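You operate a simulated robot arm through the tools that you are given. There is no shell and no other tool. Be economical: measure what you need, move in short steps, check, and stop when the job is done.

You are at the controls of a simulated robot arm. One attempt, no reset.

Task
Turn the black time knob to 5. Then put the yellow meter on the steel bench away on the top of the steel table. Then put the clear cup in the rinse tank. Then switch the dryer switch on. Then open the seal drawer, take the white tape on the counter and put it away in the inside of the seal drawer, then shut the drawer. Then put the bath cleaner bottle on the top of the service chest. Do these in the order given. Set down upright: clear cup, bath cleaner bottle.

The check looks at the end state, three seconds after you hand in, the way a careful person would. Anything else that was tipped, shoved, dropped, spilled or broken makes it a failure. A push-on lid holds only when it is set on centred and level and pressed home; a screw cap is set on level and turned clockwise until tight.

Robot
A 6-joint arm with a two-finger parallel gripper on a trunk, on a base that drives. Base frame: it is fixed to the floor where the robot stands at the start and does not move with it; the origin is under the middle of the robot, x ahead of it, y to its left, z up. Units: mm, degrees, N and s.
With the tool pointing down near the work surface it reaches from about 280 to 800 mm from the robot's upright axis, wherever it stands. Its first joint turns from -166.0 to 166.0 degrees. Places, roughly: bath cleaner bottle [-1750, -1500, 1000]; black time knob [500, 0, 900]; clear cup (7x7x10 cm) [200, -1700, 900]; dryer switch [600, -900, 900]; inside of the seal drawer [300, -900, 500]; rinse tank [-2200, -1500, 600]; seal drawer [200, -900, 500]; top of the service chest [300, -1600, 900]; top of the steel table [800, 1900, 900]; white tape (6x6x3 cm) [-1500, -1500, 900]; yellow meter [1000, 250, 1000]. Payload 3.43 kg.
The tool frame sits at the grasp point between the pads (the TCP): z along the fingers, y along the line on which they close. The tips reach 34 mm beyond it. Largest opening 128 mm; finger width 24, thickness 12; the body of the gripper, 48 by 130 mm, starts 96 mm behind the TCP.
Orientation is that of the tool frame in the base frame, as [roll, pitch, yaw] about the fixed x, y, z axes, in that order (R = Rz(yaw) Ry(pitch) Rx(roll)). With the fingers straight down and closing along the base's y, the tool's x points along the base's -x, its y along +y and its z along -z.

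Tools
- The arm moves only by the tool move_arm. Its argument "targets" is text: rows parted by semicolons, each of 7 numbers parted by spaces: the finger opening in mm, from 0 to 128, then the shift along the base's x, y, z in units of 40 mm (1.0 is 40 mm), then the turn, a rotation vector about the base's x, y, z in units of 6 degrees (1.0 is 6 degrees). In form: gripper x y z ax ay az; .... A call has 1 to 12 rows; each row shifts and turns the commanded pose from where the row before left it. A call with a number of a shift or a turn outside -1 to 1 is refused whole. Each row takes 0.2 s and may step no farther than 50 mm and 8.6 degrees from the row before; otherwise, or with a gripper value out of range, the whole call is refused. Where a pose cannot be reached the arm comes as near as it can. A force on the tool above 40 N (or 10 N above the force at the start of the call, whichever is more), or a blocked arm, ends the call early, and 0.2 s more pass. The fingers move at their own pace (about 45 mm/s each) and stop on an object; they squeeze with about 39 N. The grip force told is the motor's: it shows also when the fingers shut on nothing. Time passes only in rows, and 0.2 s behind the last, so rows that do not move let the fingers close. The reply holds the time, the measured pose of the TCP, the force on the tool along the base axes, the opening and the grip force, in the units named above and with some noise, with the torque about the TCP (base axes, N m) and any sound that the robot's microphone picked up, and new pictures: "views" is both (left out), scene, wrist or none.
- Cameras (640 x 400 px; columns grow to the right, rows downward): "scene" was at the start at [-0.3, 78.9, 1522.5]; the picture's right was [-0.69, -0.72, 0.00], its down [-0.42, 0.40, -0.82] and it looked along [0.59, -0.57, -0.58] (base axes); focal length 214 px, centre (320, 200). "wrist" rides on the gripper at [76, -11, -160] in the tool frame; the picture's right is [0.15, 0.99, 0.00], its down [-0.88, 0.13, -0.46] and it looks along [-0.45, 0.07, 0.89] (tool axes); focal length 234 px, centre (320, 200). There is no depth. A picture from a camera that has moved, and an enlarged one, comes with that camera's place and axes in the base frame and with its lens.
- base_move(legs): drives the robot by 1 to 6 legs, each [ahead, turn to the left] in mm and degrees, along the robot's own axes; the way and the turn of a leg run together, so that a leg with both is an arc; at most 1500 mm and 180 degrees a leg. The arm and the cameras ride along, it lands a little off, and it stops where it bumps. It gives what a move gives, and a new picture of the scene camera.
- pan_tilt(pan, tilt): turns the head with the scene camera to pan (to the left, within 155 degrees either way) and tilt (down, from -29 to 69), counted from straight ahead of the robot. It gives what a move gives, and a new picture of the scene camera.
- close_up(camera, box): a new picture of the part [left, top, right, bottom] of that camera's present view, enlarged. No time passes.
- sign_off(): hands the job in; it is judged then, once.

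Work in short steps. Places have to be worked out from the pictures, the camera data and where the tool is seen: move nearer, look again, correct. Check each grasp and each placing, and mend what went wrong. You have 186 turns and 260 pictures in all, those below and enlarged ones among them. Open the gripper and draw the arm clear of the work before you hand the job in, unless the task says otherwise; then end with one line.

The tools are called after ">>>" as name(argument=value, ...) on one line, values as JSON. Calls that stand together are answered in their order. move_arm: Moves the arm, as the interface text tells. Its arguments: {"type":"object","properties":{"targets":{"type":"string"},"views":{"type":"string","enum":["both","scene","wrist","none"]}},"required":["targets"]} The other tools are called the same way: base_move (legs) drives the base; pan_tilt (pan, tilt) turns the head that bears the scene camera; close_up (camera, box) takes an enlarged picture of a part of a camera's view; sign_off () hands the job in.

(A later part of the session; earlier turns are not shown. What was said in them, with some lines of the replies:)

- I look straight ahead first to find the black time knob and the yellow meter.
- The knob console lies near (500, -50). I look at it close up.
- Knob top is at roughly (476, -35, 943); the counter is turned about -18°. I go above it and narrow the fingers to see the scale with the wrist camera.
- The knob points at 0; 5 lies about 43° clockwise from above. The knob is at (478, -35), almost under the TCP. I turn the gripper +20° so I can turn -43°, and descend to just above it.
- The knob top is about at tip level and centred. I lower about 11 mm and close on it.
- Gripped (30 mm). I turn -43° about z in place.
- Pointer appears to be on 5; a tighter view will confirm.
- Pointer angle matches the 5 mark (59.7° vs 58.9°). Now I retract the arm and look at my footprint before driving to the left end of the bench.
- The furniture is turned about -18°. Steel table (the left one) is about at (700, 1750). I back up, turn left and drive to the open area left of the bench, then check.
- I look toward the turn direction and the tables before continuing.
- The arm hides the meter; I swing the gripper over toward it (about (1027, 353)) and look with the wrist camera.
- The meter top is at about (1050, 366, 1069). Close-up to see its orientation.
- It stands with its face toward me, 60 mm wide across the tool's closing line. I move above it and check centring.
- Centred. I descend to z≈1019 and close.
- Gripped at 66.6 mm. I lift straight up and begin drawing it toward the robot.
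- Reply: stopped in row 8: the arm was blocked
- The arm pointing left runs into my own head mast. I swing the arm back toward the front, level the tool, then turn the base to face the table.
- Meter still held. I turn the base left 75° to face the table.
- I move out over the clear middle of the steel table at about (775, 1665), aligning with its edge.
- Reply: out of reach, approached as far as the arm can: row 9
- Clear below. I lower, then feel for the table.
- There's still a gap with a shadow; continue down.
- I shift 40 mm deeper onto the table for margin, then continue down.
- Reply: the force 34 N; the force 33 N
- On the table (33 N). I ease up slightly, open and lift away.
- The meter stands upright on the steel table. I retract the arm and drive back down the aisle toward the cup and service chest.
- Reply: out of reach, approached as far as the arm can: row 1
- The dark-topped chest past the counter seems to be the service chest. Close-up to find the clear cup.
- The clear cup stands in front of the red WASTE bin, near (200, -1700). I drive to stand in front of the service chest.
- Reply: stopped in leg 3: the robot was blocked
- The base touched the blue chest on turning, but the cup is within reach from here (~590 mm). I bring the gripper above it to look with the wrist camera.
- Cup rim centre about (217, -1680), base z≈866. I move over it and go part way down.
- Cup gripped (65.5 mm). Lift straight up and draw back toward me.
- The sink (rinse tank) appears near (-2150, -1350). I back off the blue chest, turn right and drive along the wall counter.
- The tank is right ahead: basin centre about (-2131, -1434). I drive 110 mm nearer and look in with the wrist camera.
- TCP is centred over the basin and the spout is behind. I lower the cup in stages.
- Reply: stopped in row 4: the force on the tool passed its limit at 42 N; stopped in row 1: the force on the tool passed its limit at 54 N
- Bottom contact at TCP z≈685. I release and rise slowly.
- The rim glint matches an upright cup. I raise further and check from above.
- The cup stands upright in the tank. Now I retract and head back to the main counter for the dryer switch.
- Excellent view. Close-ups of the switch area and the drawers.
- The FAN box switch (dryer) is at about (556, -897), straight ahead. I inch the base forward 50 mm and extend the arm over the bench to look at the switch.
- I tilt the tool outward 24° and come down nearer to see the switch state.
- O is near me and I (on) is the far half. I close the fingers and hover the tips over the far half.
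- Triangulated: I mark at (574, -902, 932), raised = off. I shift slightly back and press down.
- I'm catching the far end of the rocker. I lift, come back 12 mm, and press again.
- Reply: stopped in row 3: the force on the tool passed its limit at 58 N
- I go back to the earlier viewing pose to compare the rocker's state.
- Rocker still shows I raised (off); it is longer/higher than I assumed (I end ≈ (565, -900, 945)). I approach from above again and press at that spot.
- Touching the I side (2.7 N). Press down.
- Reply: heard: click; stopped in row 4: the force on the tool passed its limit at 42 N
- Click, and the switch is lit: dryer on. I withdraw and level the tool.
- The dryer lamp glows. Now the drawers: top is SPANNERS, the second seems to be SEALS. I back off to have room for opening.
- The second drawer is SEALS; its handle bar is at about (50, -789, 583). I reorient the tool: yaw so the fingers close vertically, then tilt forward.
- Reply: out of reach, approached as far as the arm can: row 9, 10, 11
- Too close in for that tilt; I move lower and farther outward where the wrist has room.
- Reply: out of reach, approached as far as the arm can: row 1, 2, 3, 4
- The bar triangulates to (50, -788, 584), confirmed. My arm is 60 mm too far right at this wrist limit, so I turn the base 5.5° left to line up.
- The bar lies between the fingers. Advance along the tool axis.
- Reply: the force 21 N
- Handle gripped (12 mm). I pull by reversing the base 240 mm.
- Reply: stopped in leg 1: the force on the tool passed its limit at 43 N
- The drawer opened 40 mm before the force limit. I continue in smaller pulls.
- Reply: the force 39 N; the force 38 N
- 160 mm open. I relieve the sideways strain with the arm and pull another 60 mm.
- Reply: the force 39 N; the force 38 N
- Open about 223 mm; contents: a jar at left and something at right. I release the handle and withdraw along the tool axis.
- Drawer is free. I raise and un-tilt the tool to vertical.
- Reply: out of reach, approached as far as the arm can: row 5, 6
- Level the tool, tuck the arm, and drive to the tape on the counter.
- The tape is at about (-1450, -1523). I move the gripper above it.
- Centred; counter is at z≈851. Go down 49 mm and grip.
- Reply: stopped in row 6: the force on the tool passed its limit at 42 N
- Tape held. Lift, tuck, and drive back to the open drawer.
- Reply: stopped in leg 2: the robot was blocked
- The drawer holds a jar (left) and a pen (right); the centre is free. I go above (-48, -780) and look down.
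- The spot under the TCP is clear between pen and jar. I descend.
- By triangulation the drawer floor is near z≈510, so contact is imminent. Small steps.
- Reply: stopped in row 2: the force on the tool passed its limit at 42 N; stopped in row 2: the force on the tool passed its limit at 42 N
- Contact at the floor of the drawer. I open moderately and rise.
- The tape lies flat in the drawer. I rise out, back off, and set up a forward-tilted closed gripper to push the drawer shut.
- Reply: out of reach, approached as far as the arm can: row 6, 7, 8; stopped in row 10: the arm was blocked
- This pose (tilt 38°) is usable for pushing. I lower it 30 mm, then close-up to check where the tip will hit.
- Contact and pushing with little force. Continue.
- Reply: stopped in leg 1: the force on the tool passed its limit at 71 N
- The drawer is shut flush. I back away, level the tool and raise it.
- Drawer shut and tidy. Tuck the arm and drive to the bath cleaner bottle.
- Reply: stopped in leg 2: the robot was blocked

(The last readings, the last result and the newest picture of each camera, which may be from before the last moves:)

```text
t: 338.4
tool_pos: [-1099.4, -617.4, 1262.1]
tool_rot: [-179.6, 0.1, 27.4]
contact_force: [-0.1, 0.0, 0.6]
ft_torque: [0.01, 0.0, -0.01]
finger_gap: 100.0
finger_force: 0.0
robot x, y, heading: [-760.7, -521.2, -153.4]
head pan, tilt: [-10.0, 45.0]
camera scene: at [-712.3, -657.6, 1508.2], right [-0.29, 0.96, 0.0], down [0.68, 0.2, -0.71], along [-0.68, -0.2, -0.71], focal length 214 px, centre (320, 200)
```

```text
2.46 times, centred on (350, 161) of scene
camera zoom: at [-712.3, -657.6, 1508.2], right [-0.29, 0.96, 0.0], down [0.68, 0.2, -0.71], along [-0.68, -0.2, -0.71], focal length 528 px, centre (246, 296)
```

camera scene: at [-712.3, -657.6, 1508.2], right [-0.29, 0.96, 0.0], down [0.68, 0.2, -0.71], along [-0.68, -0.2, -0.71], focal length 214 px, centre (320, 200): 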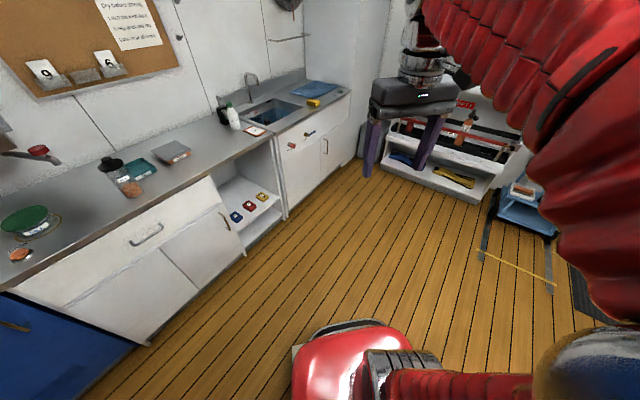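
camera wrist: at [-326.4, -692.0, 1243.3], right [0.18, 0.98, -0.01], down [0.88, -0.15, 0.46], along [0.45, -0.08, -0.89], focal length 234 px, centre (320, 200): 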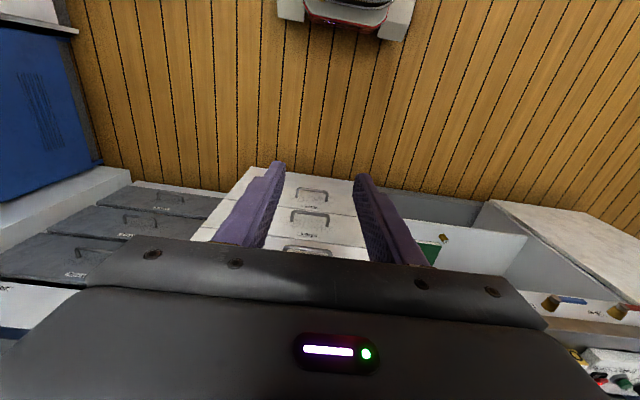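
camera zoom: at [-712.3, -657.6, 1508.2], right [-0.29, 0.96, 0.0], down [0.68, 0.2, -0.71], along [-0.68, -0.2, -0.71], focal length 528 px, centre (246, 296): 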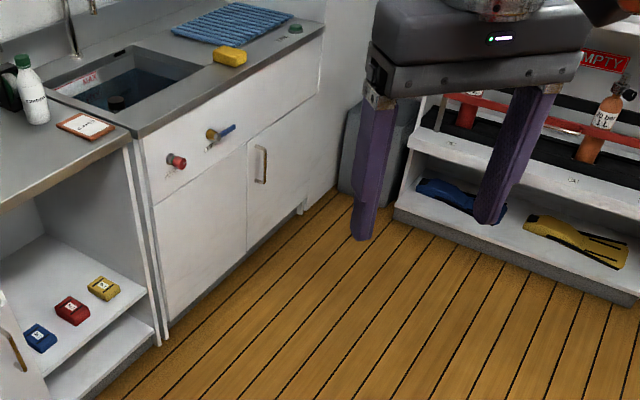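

Blocked with nothing obvious ahead. I look down around the base.

>>> pan_tilt(pan=60, tilt=60)

>>> pan_tilt(pan=-100, tilt=60)

>>> pan_tilt(pan=150, tilt=50)

```text
t: 339.8
tool_pos: [-1099.9, -616.6, 1262.2]
tool_rot: [-179.7, 0.0, 27.5]
contact_force: [-0.6, -0.2, 0.4]
ft_torque: [0.02, 0.01, 0.01]
finger_gap: 100.0
finger_force: 0.0
robot x, y, heading: [-757.4, -518.4, -153.5]
head pan, tilt: [60.0, 60.0]
camera scene: at [-638.4, -700.9, 1488.8], right [-1.0, 0.06, 0.0], down [0.05, 0.86, -0.5], along [-0.03, -0.5, -0.87], focal length 214 px, centre (320, 200)
```

scene: 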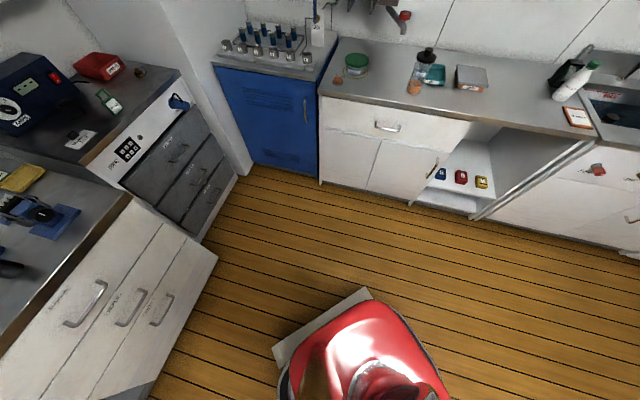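

```text
t: 342.3
tool_pos: [-1099.9, -616.7, 1262.9]
tool_rot: [-179.7, 0.1, 27.6]
contact_force: [-0.6, 0.1, -0.4]
ft_torque: [0.02, -0.02, 0.0]
finger_gap: 99.9
finger_force: 0.2
robot x, y, heading: [-756.1, -518.3, -153.4]
head pan, tilt: [-100.0, 60.0]
camera scene: at [-653.5, -570.5, 1488.8], right [0.96, 0.29, 0.0], down [0.25, -0.83, -0.5], along [-0.14, 0.48, -0.87], focal length 214 px, centre (320, 200)
```

scene: 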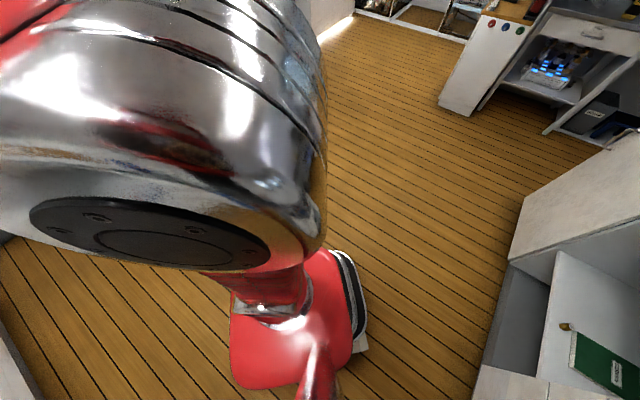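

```text
t: 345.8
tool_pos: [-1101.2, -616.4, 1262.1]
tool_rot: [-179.7, 0.1, 27.5]
contact_force: [1.1, 0.5, -0.9]
ft_torque: [0.02, -0.01, 0.02]
finger_gap: 100.0
finger_force: 0.0
robot x, y, heading: [-759.0, -517.1, -153.1]
head pan, tilt: [150.0, 50.0]
camera scene: at [-557.5, -638.9, 1501.4], right [-0.06, -1.0, 0.0], down [-0.76, 0.05, -0.64], along [0.64, -0.04, -0.77], focal length 214 px, centre (320, 200)
```

scene: 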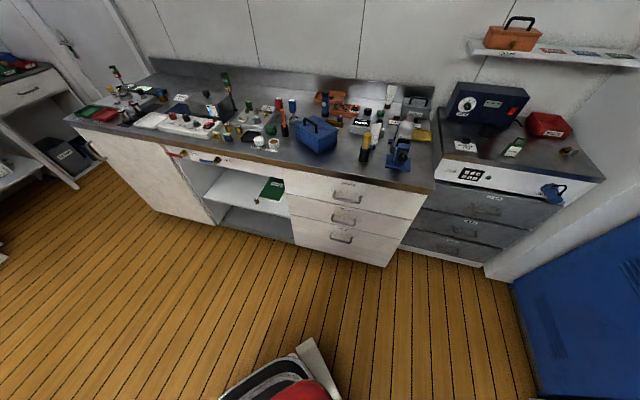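

Nothing seems to obstruct; I try moving forward again a short way.

>>> base_move(legs=[[100, 0]])

```text
t: 347.1
tool_pos: [-1191.7, -661.8, 1263.3]
tool_rot: [-179.7, 0.1, 27.6]
contact_force: [-0.2, -0.3, -0.4]
ft_torque: [-0.03, -0.01, 0.03]
finger_gap: 99.9
finger_force: 0.1
robot x, y, heading: [-848.7, -568.6, -153.2]
head pan, tilt: [150.0, 50.0]
camera scene: at [-648.2, -684.2, 1501.4], right [-0.06, -1.0, 0.0], down [-0.76, 0.04, -0.64], along [0.64, -0.04, -0.77], focal length 214 px, centre (320, 200)
```

scene: 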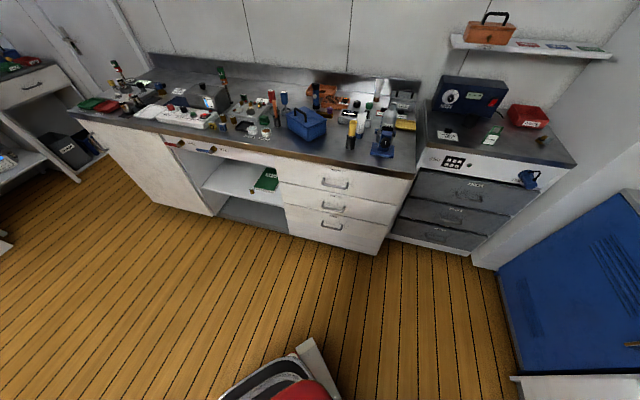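

>>> base_move(legs=[[0, -5.4], [736, 0], [0, 50], [70, 0]])

>>> pan_tilt(pan=0, tilt=45)

>>> close_up(camera="scene", box=[280, 100, 480, 225])

```text
t: 356.8
tool_pos: [-1725.4, -1206.5, 1261.8]
tool_rot: [-179.7, 0.1, 72.7]
contact_force: [0.3, -0.4, 0.1]
ft_torque: [0.0, 0.03, 0.01]
finger_gap: 100.0
finger_force: 0.0
robot x, y, heading: [-1559.5, -894.4, -107.8]
head pan, tilt: [150.0, 50.0]
camera scene: at [-1334.9, -834.3, 1501.4], right [0.67, -0.74, 0.0], down [-0.57, -0.51, -0.64], along [0.48, 0.43, -0.77], focal length 214 px, centre (320, 200)
```

scene: 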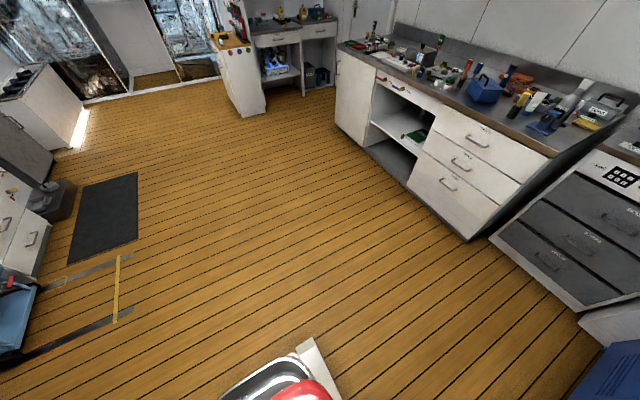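

```text
t: 359.1
tool_pos: [-1725.4, -1206.6, 1263.0]
tool_rot: [-179.7, 0.1, 72.6]
contact_force: [-0.3, -0.1, 0.0]
ft_torque: [-0.03, -0.01, -0.02]
finger_gap: 100.0
finger_force: 0.1
robot x, y, heading: [-1562.1, -893.8, -108.0]
head pan, tilt: [0.0, 45.0]
camera scene: at [-1417.2, -963.3, 1508.3], right [-0.95, 0.31, 0.0], down [0.22, 0.67, -0.71], along [-0.22, -0.67, -0.71], focal length 214 px, centre (320, 200)
```

scene: 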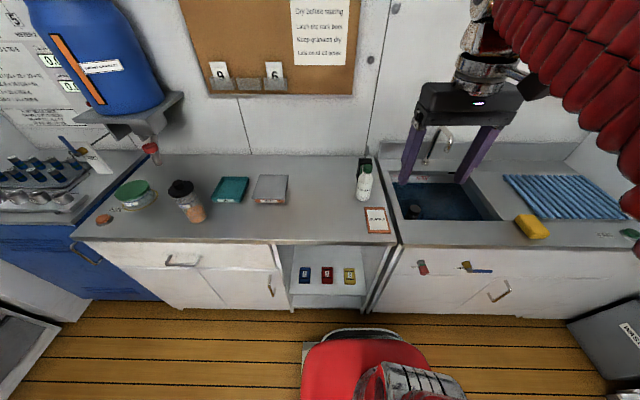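

```text
3.20 times, centred on (380, 162) of scene
camera zoom: at [-1417.2, -963.3, 1508.3], right [-0.95, 0.31, 0.0], down [0.22, 0.67, -0.71], along [-0.22, -0.67, -0.71], focal length 686 px, centre (128, 320)
```

zoom: 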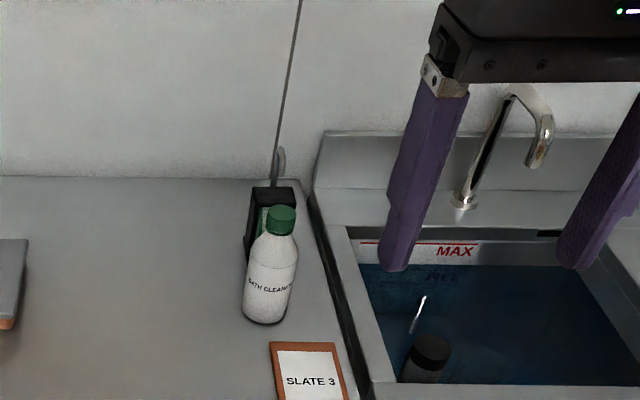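

The bottle stands at about (-1803, -1549), ~160 mm tall. I move above it and check.

>>> move_arm(targets="110 -0.22 -0.95 -0.1 0 0 0; 110 -0.22 -0.95 -0.1 0 0 0; 110 -0.22 -0.95 -0.1 0 0 0; 110 -0.22 -0.95 -0.1 0 0 0; 110 -0.22 -0.95 -0.1 0 0 0; 110 -0.22 -0.95 -0.1 0 0 0; 110 -0.22 -0.95 -0.1 0 0 0; 110 -0.22 -0.95 -0.1 0 0 0; 110 -0.22 -0.95 -0.1 0 0 0; 110 0 0 0 0 0 0", views="wrist")

>>> close_up(camera="wrist", box=[220, 80, 420, 205])

```text
t: 361.3
tool_pos: [-1799.6, -1535.5, 1216.8]
tool_rot: [-179.7, 0.2, 72.7]
contact_force: [0.2, 0.0, -0.1]
ft_torque: [-0.01, 0.0, -0.01]
finger_gap: 110.0
finger_force: 0.1
out of reach, approached as far as the arm can: row 9
robot x, y, heading: [-1560.6, -893.6, -107.9]
head pan, tilt: [0.0, 45.0]
camera wrist: at [-1788.2, -1462.2, 1377.1], right [0.99, -0.16, -0.01], down [-0.14, -0.88, 0.46], along [-0.08, -0.45, -0.89], focal length 234 px, centre (320, 200)
```

wrist: 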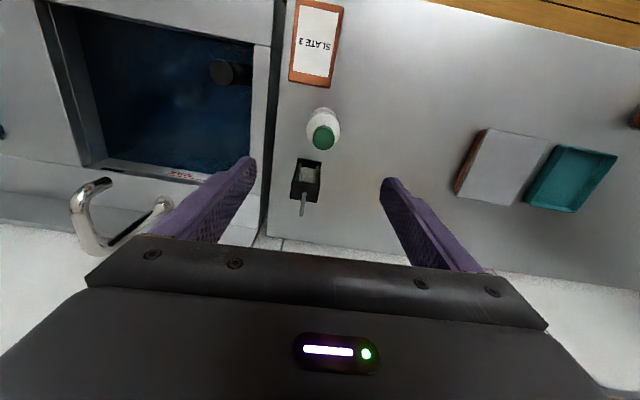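

```text
3.20 times, centred on (320, 142) of wrist
camera zoom: at [-1788.2, -1462.2, 1377.1], right [0.99, -0.16, -0.01], down [-0.14, -0.88, 0.46], along [-0.08, -0.45, -0.89], focal length 749 px, centre (320, 384)
```

zoom: 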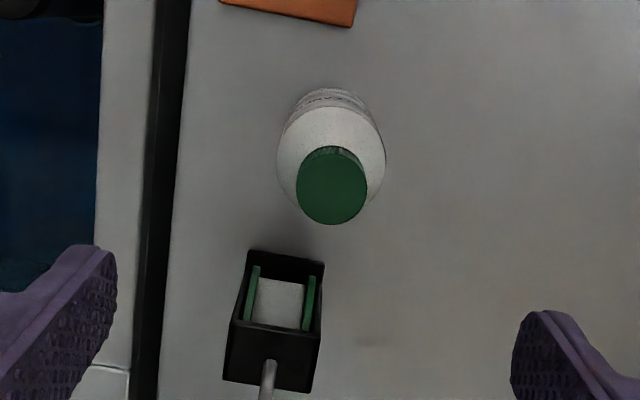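

>>> move_arm(targets="110 0.17 -0.03 -0.9 0 0 0; 110 0 0 -0.95 0 0 0; 110 0 0 -0.95 0 0 0; 110 0 0 -0.95 0 0 0; 110 0 0 0 0 0 0", views="wrist")

>>> close_up(camera="wrist", box=[200, 80, 440, 230])

```text
t: 362.5
tool_pos: [-1792.5, -1538.2, 1065.4]
tool_rot: [-179.8, 0.1, 72.7]
contact_force: [0.1, -0.3, 0.5]
ft_torque: [0.0, -0.03, 0.03]
finger_gap: 110.0
finger_force: 0.0
robot x, y, heading: [-1560.2, -892.9, -108.0]
head pan, tilt: [0.0, 45.0]
camera wrist: at [-1780.8, -1464.1, 1224.8], right [0.99, -0.15, -0.01], down [-0.14, -0.88, 0.46], along [-0.08, -0.45, -0.89], focal length 234 px, centre (320, 200)
```

wrist: 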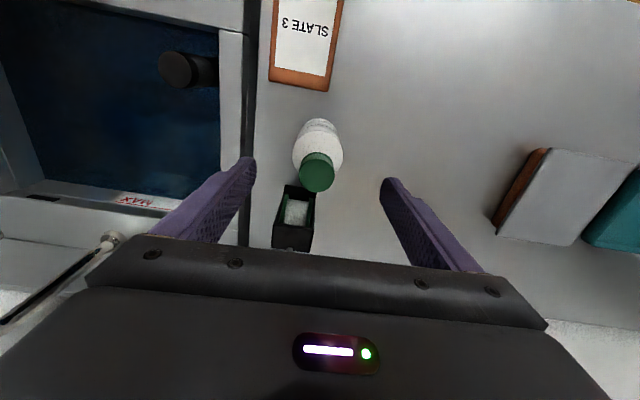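

```text
2.67 times, centred on (320, 155) of wrist
camera zoom: at [-1780.8, -1464.1, 1224.8], right [0.99, -0.15, -0.01], down [-0.14, -0.88, 0.46], along [-0.08, -0.45, -0.89], focal length 624 px, centre (320, 320)
```

zoom: 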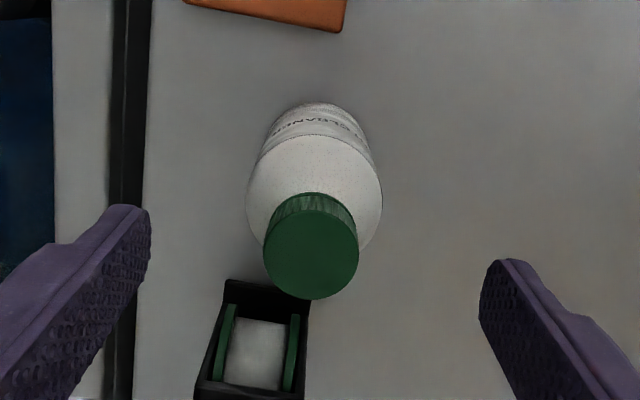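

>>> move_arm(targets="110 -0.05 0 -0.95 0 0 0; 110 0 0 -0.95 0 0 0; 110 0 0 -0.95 0 0 0; 110 0 0 -0.3 0 0 0; 110 0 0 0 0 0 0; 40 0 0 0 0 0 0; 40 0 0 0 0 0 0; 40 0 0 0 0 0 0; 40 0 0 0 0 0 0; 40 0 0 0 0 0 0", views="wrist")

```text
t: 364.7
tool_pos: [-1796.3, -1539.5, 940.1]
tool_rot: [-179.7, 0.1, 72.7]
contact_force: [-0.6, -0.5, 0.9]
ft_torque: [-0.01, -0.04, -0.01]
finger_gap: 58.6
finger_force: 39.1
robot x, y, heading: [-1559.5, -895.1, -108.2]
head pan, tilt: [0.0, 45.0]
camera wrist: at [-1784.0, -1465.9, 1100.2], right [0.99, -0.15, -0.01], down [-0.14, -0.88, 0.46], along [-0.08, -0.45, -0.89], focal length 234 px, centre (320, 200)
```

wrist: 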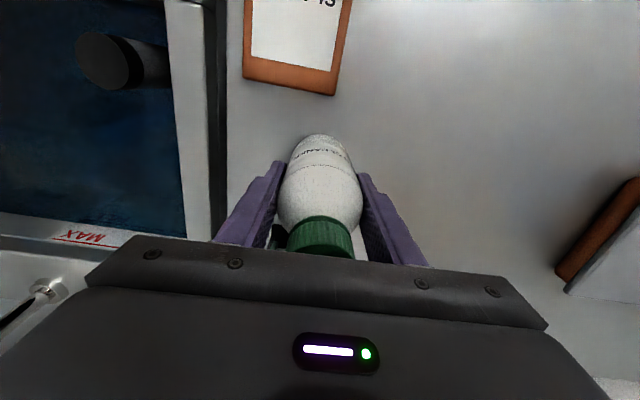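

Bottle gripped (58.6 mm). Lift and tuck.

>>> move_arm(targets="40 0 0 0.5 0 0 0; 40 0 0 0.9 0 0 0; 40 0 0 0.9 0 0 0; 40 0 0 0.9 0 0 0; 40 0.3 0.7 0.7 0 0 0; 40 0.4 0.9 0.5 0 0 0; 40 0.4 0.9 0.5 0 0 0; 40 0.4 0.9 0.5 0 0 0; 40 0.4 0.9 0.4 0 0 0; 40 0.4 0.9 0.4 0 0 0; 40 0.4 0.9 0.4 0 0 0; 40 0.4 0.9 0.4 0 0 0", views="wrist")

```text
t: 367.3
tool_pos: [-1672.1, -1258.7, 1220.5]
tool_rot: [-179.7, 0.1, 72.7]
contact_force: [-0.9, -0.6, -3.6]
ft_torque: [0.07, 0.01, 0.03]
finger_gap: 58.5
finger_force: 39.6
robot x, y, heading: [-1562.4, -892.3, -108.0]
head pan, tilt: [0.0, 45.0]
camera wrist: at [-1659.2, -1184.2, 1380.0], right [0.99, -0.16, -0.01], down [-0.14, -0.88, 0.46], along [-0.08, -0.45, -0.89], focal length 234 px, centre (320, 200)
```

wrist: 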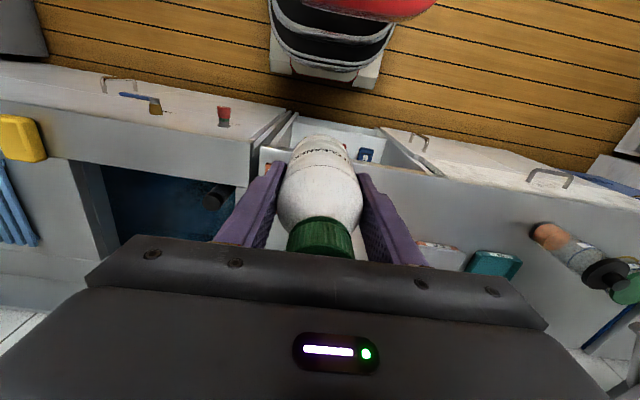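

>>> base_move(legs=[[-90, 0], [0, 84], [1270, 0], [0, 6]])

>>> pan_tilt(pan=-5, tilt=45)

```text
t: 382.5
tool_pos: [21.3, -1400.7, 1220.7]
tool_rot: [-179.7, 0.1, 164.8]
contact_force: [-0.6, -0.6, -2.9]
ft_torque: [-0.01, 0.04, 0.01]
finger_gap: 58.5
finger_force: 38.9
robot x, y, heading: [-348.5, -1303.0, -16.0]
head pan, tilt: [0.0, 45.0]
camera scene: at [-283.7, -1159.0, 1508.3], right [-0.28, -0.96, 0.0], down [-0.68, 0.19, -0.71], along [0.68, -0.19, -0.71], focal length 214 px, centre (320, 200)
```

scene: 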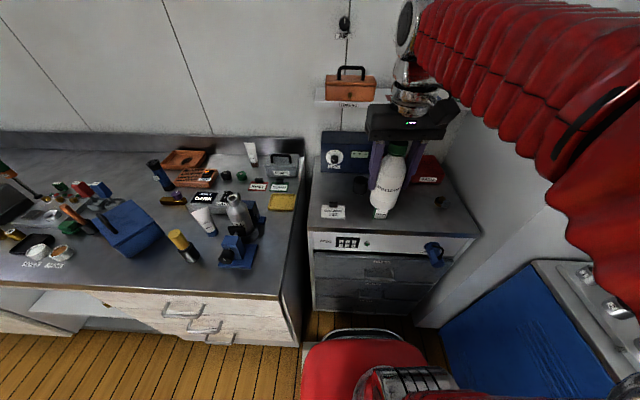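

```text
t: 383.1
tool_pos: [21.4, -1399.5, 1222.3]
tool_rot: [-179.7, 0.0, 164.8]
contact_force: [0.5, -0.1, -2.0]
ft_torque: [-0.01, -0.01, 0.0]
finger_gap: 58.3
finger_force: 39.0
robot x, y, heading: [-349.3, -1303.3, -16.0]
head pan, tilt: [-5.0, 45.0]
camera scene: at [-286.0, -1165.7, 1508.3], right [-0.36, -0.93, 0.0], down [-0.66, 0.25, -0.71], along [0.66, -0.25, -0.71], focal length 214 px, centre (320, 200)
```

scene: 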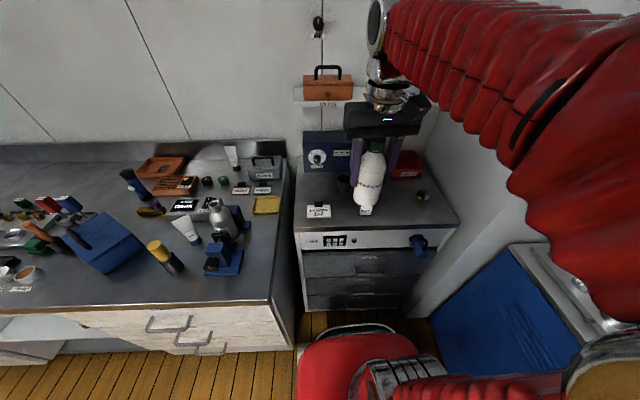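

I move 70 mm closer, then carry the bottle over the free spot where the cup stood.

>>> base_move(legs=[[70, 0]])

>>> move_arm(targets="40 0.4 -0.9 0 0 0 -0.1; 40 0.4 -0.9 0 0 0 -0.1; 40 0.4 -0.9 0 0 0 -0.1; 40 0.4 -0.9 0 0 0 -0.1; 40 0.4 -0.9 0 0 0 0; 40 0.4 -0.85 0 0 0 0; 40 0.4 -0.85 0 0 0 0; 40 0.2 -0.3 0 0 0 0; 40 0 0 0 0 0 0", views="both")

```text
t: 384.2
tool_pos: [89.2, -1419.9, 1221.0]
tool_rot: [-179.7, 0.2, 164.9]
contact_force: [-0.3, -1.2, -3.4]
ft_torque: [0.01, 0.01, -0.02]
finger_gap: 58.6
finger_force: 39.9
robot x, y, heading: [-281.8, -1319.4, -15.9]
head pan, tilt: [-5.0, 45.0]
camera scene: at [-218.8, -1185.0, 1508.3], right [-0.36, -0.93, 0.0], down [-0.66, 0.25, -0.71], along [0.66, -0.25, -0.71], focal length 214 px, centre (320, 200)
```

scene: 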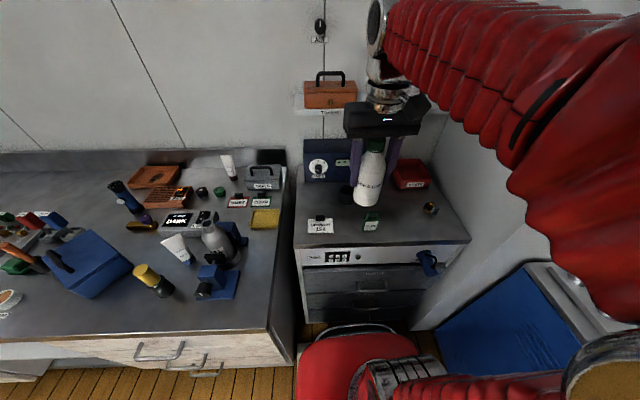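

```text
t: 386.2
tool_pos: [208.4, -1680.0, 1221.7]
tool_rot: [-179.6, 0.0, 162.5]
contact_force: [0.2, -0.4, -2.8]
ft_torque: [0.05, 0.01, 0.0]
finger_gap: 58.6
finger_force: 38.7
robot x, y, heading: [-279.5, -1324.7, -15.7]
head pan, tilt: [-5.0, 45.0]
camera scene: at [-218.5, -1185.1, 1508.3], right [-0.36, -0.93, 0.0], down [-0.66, 0.25, -0.71], along [0.66, -0.25, -0.71], focal length 214 px, centre (320, 200)
camera wrist: at [132.5, -1668.8, 1380.6], right [0.16, 0.99, -0.01], down [0.88, -0.14, 0.46], along [0.45, -0.08, -0.89], focal length 234 px, centre (320, 200)
```

scene: 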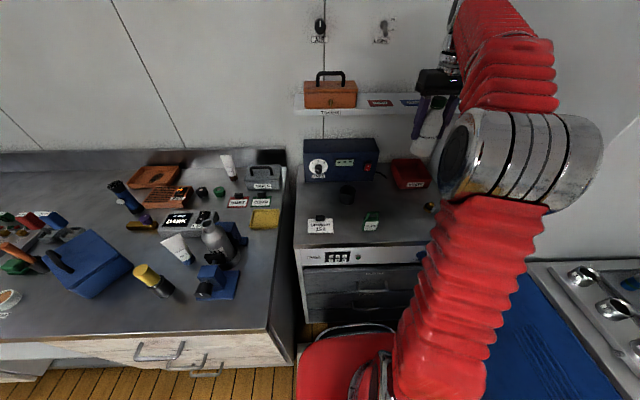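
wrist: 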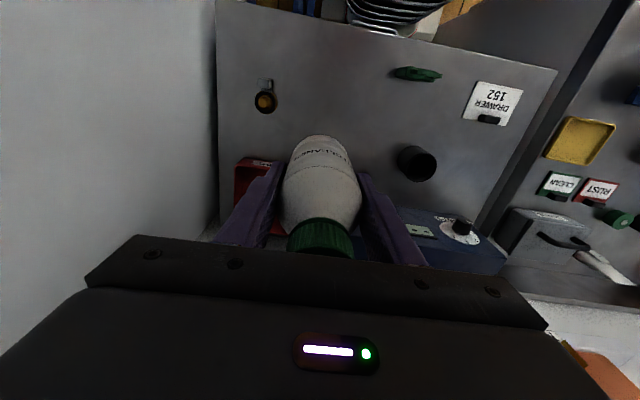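

The spot below is clear. Lower in stages.

>>> move_arm(targets="40 0 0 -0.9 0 0 0; 40 0 0 -0.9 0 0 0; 40 0 0 -0.9 0 0 0; 40 0 0 -0.9 0 0 0; 40 0 0 -0.9 0 0 0; 40 0 0 -0.8 0 0 0; 40 0 0 0 0 0 0", views="both")

>>> close_up(camera="scene", box=[330, 130, 490, 230])

```text
t: 387.8
tool_pos: [206.9, -1679.9, 1008.0]
tool_rot: [-179.6, 0.1, 162.5]
contact_force: [-1.0, -0.2, -4.0]
ft_torque: [0.01, 0.03, -0.01]
finger_gap: 58.4
finger_force: 39.1
robot x, y, heading: [-280.4, -1322.5, -16.0]
head pan, tilt: [-5.0, 45.0]
camera scene: at [-218.5, -1185.1, 1508.3], right [-0.36, -0.93, 0.0], down [-0.66, 0.25, -0.71], along [0.66, -0.25, -0.71], focal length 214 px, centre (320, 200)
camera wrist: at [130.9, -1666.8, 1168.1], right [0.16, 0.99, -0.01], down [0.88, -0.14, 0.46], along [0.45, -0.08, -0.89], focal length 234 px, centre (320, 200)
```

scene: 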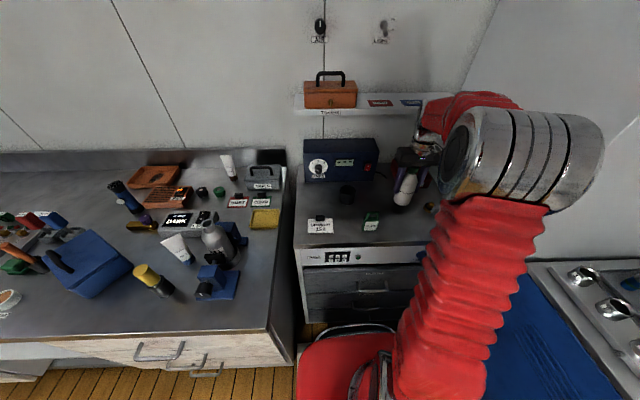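
wrist: 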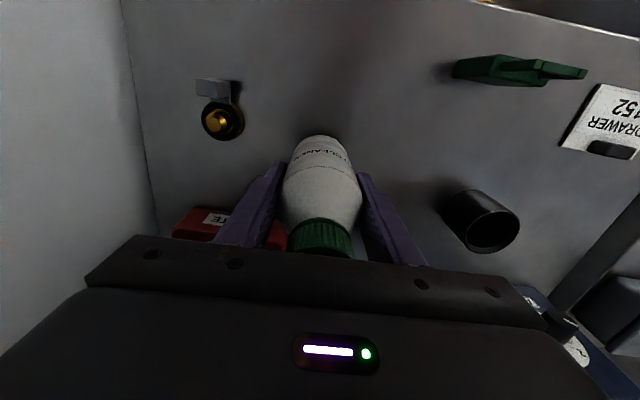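

```text
4.00 times, centred on (410, 180) of scene
camera zoom: at [-218.5, -1185.1, 1508.3], right [-0.36, -0.93, 0.0], down [-0.66, 0.25, -0.71], along [0.66, -0.25, -0.71], focal length 858 px, centre (-40, 280)
```

zoom: 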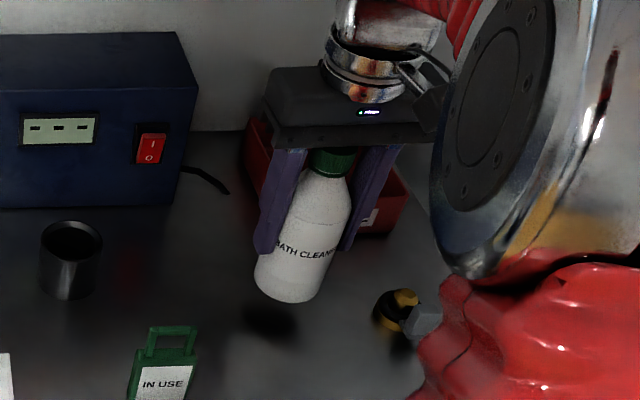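

>>> move_arm(targets="40 0 0 -0.3 0 0 0; 40 0 0 -0.25 0 0 0; 40 0 0 -0.2 0 0 0; 40 0 0 0 0 0 0", views="none")

>>> move_arm(targets="40 0 0 -0.12 0 0 0; 40 0 0 -0.1 0 0 0; 40 0 0 0 0 0 0", views="none")

>>> close_up(camera="scene", box=[350, 150, 478, 230])

```text
t: 388.8
tool_pos: [208.4, -1680.2, 981.0]
tool_rot: [-179.6, 0.2, 162.4]
contact_force: [-3.8, 2.2, 14.0]
ft_torque: [0.59, 0.19, 0.09]
finger_gap: 58.5
finger_force: 38.9
robot x, y, heading: [-280.9, -1323.4, -15.8]
head pan, tilt: [-5.0, 45.0]
```

```text
t: 389.6
tool_pos: [209.2, -1679.7, 971.8]
tool_rot: [-179.6, 0.3, 162.6]
contact_force: [1.4, -1.8, 32.2]
ft_torque: [0.41, -0.45, -0.01]
finger_gap: 56.8
finger_force: 39.6
robot x, y, heading: [-282.0, -1322.5, -16.1]
head pan, tilt: [-5.0, 45.0]
```

```text
5.00 times, centred on (414, 190) of scene
camera zoom: at [-219.3, -1184.7, 1508.3], right [-0.36, -0.93, 0.0], down [-0.66, 0.25, -0.71], along [0.66, -0.25, -0.71], focal length 1072 px, centre (-150, 250)
```

zoom: 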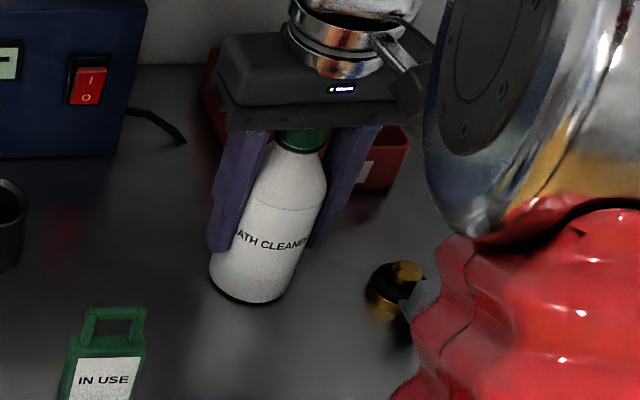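

Standing on the chest. Ease up, open slowly, and rise clear.

>>> move_arm(targets="40 0 0 0.08 0 0 0; 62 0 0 0 0 0 0; 70 0 0 0 0 0 0; 85 0 0 0 0 0 0; 100 0 0 0 0 0 0; 100 0 0 0 0 0 0; 100 0 0 0.6 0 0 0; 100 0 0 0.9 0 0 0; 100 0 0 0.9 0 0 0; 100 0 0 0.9 0 0 0; 100 0 0 0.9 0 0 0; 100 0 0 0.9 0 0 0", views="wrist")

>>> close_up(camera="scene", box=[350, 150, 478, 230])

```text
t: 392.2
tool_pos: [210.7, -1680.8, 1177.8]
tool_rot: [-179.7, -0.1, 162.6]
contact_force: [-0.3, -0.2, 0.3]
ft_torque: [0.0, 0.02, 0.02]
finger_gap: 100.0
finger_force: 0.1
robot x, y, heading: [-282.5, -1325.5, -15.8]
head pan, tilt: [-5.0, 45.0]
camera wrist: at [134.3, -1668.7, 1338.2], right [0.16, 0.99, -0.01], down [0.88, -0.14, 0.46], along [0.45, -0.08, -0.89], focal length 234 px, centre (320, 200)
```

wrist: 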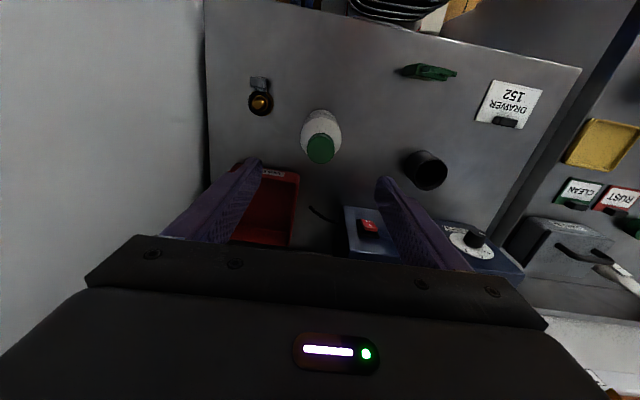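

```text
5.00 times, centred on (414, 190) of scene
camera zoom: at [-218.5, -1185.1, 1508.3], right [-0.36, -0.93, 0.0], down [-0.66, 0.25, -0.71], along [0.66, -0.25, -0.71], focal length 1072 px, centre (-150, 250)
```

zoom: 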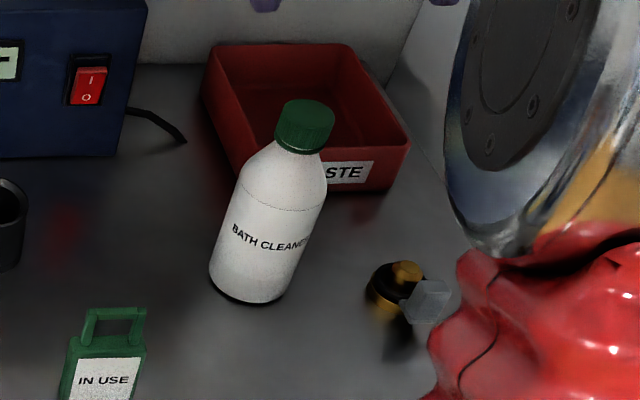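

The bottle stands upright. I draw the arm clear and take a final look around.

>>> move_arm(targets="100 0 0 0.9 0 0 0; 100 -0.6 0.7 0.3 0 0 0; 100 -0.6 0.8 0.2 0 0 0; 100 -0.6 0.8 0 0 0 0; 100 -0.6 0.8 0 0 0 0; 100 -0.6 0.8 0 0 0 0; 100 -0.6 0.8 0 0 0 0; 100 -0.6 0.8 0 0 0 0; 100 0 0 0 0 0 0", views="none")

>>> base_move(legs=[[-200, 0]])

>>> close_up(camera="scene", box=[260, 100, 500, 250])

>>> close_up(camera="scene", box=[0, 100, 300, 288])

```text
t: 394.2
tool_pos: [38.5, -1458.5, 1232.0]
tool_rot: [-179.7, 0.0, 162.5]
contact_force: [0.2, 0.5, -0.2]
ft_torque: [-0.01, 0.0, 0.02]
finger_gap: 100.1
finger_force: 0.0
robot x, y, heading: [-280.8, -1322.9, -15.9]
head pan, tilt: [-5.0, 45.0]
```

```text
t: 396.1
tool_pos: [-148.7, -1403.7, 1232.8]
tool_rot: [-179.7, 0.0, 162.7]
contact_force: [-0.2, 1.1, 0.0]
ft_torque: [0.02, -0.02, -0.02]
finger_gap: 99.7
finger_force: 0.1
robot x, y, heading: [-468.8, -1269.9, -15.7]
head pan, tilt: [-5.0, 45.0]
camera scene: at [-407.9, -1131.0, 1508.3], right [-0.35, -0.94, 0.0], down [-0.66, 0.25, -0.71], along [0.66, -0.25, -0.71], focal length 214 px, centre (320, 200)
```

scene: 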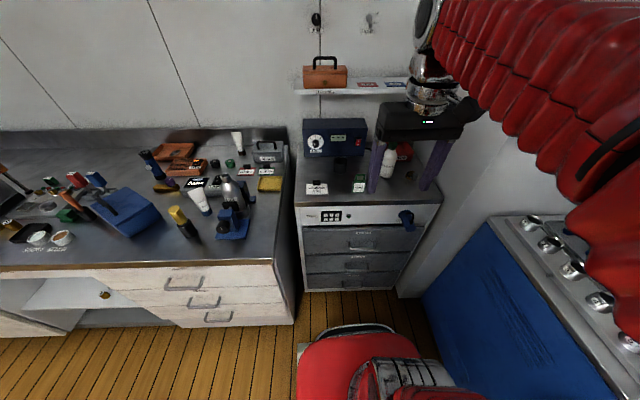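

```text
2.67 times, centred on (380, 175) of scene
camera zoom: at [-407.9, -1131.0, 1508.3], right [-0.35, -0.94, 0.0], down [-0.66, 0.25, -0.71], along [0.66, -0.25, -0.71], focal length 572 px, centre (160, 267)
```

zoom: 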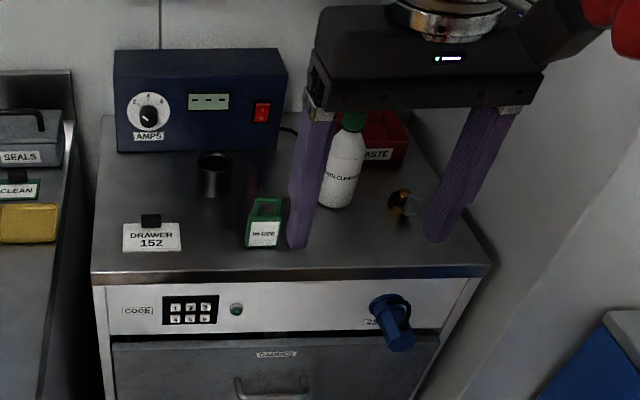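

```text
2.13 times, centred on (150, 194) of scene
camera zoom: at [-407.9, -1131.0, 1508.3], right [-0.35, -0.94, 0.0], down [-0.66, 0.25, -0.71], along [0.66, -0.25, -0.71], focal length 456 px, centre (682, 213)
```

zoom: 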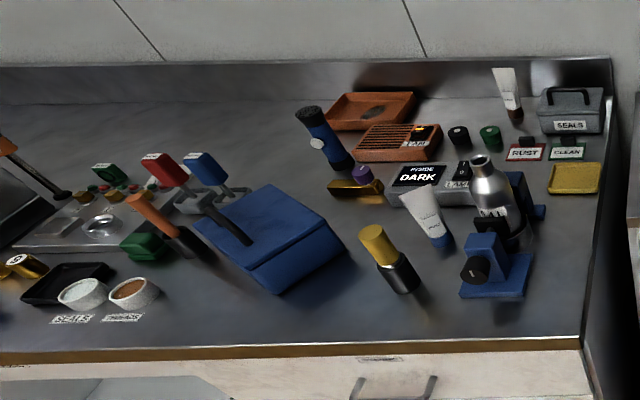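

All six tasks look complete, the gripper is open and the arm is clear, so I hand in.

>>> sign_off()

```text
The job is handed in.
```

All six jobs are done in the order given, and the work is handed in. The time knob points to 5. The yellow meter stands on the steel table. The clear cup is upright in the rinse tank. The dryer switch is on and lit. The white tape is in the seal drawer, which is shut flush. The bath cleaner bottle is upright on the service chest.
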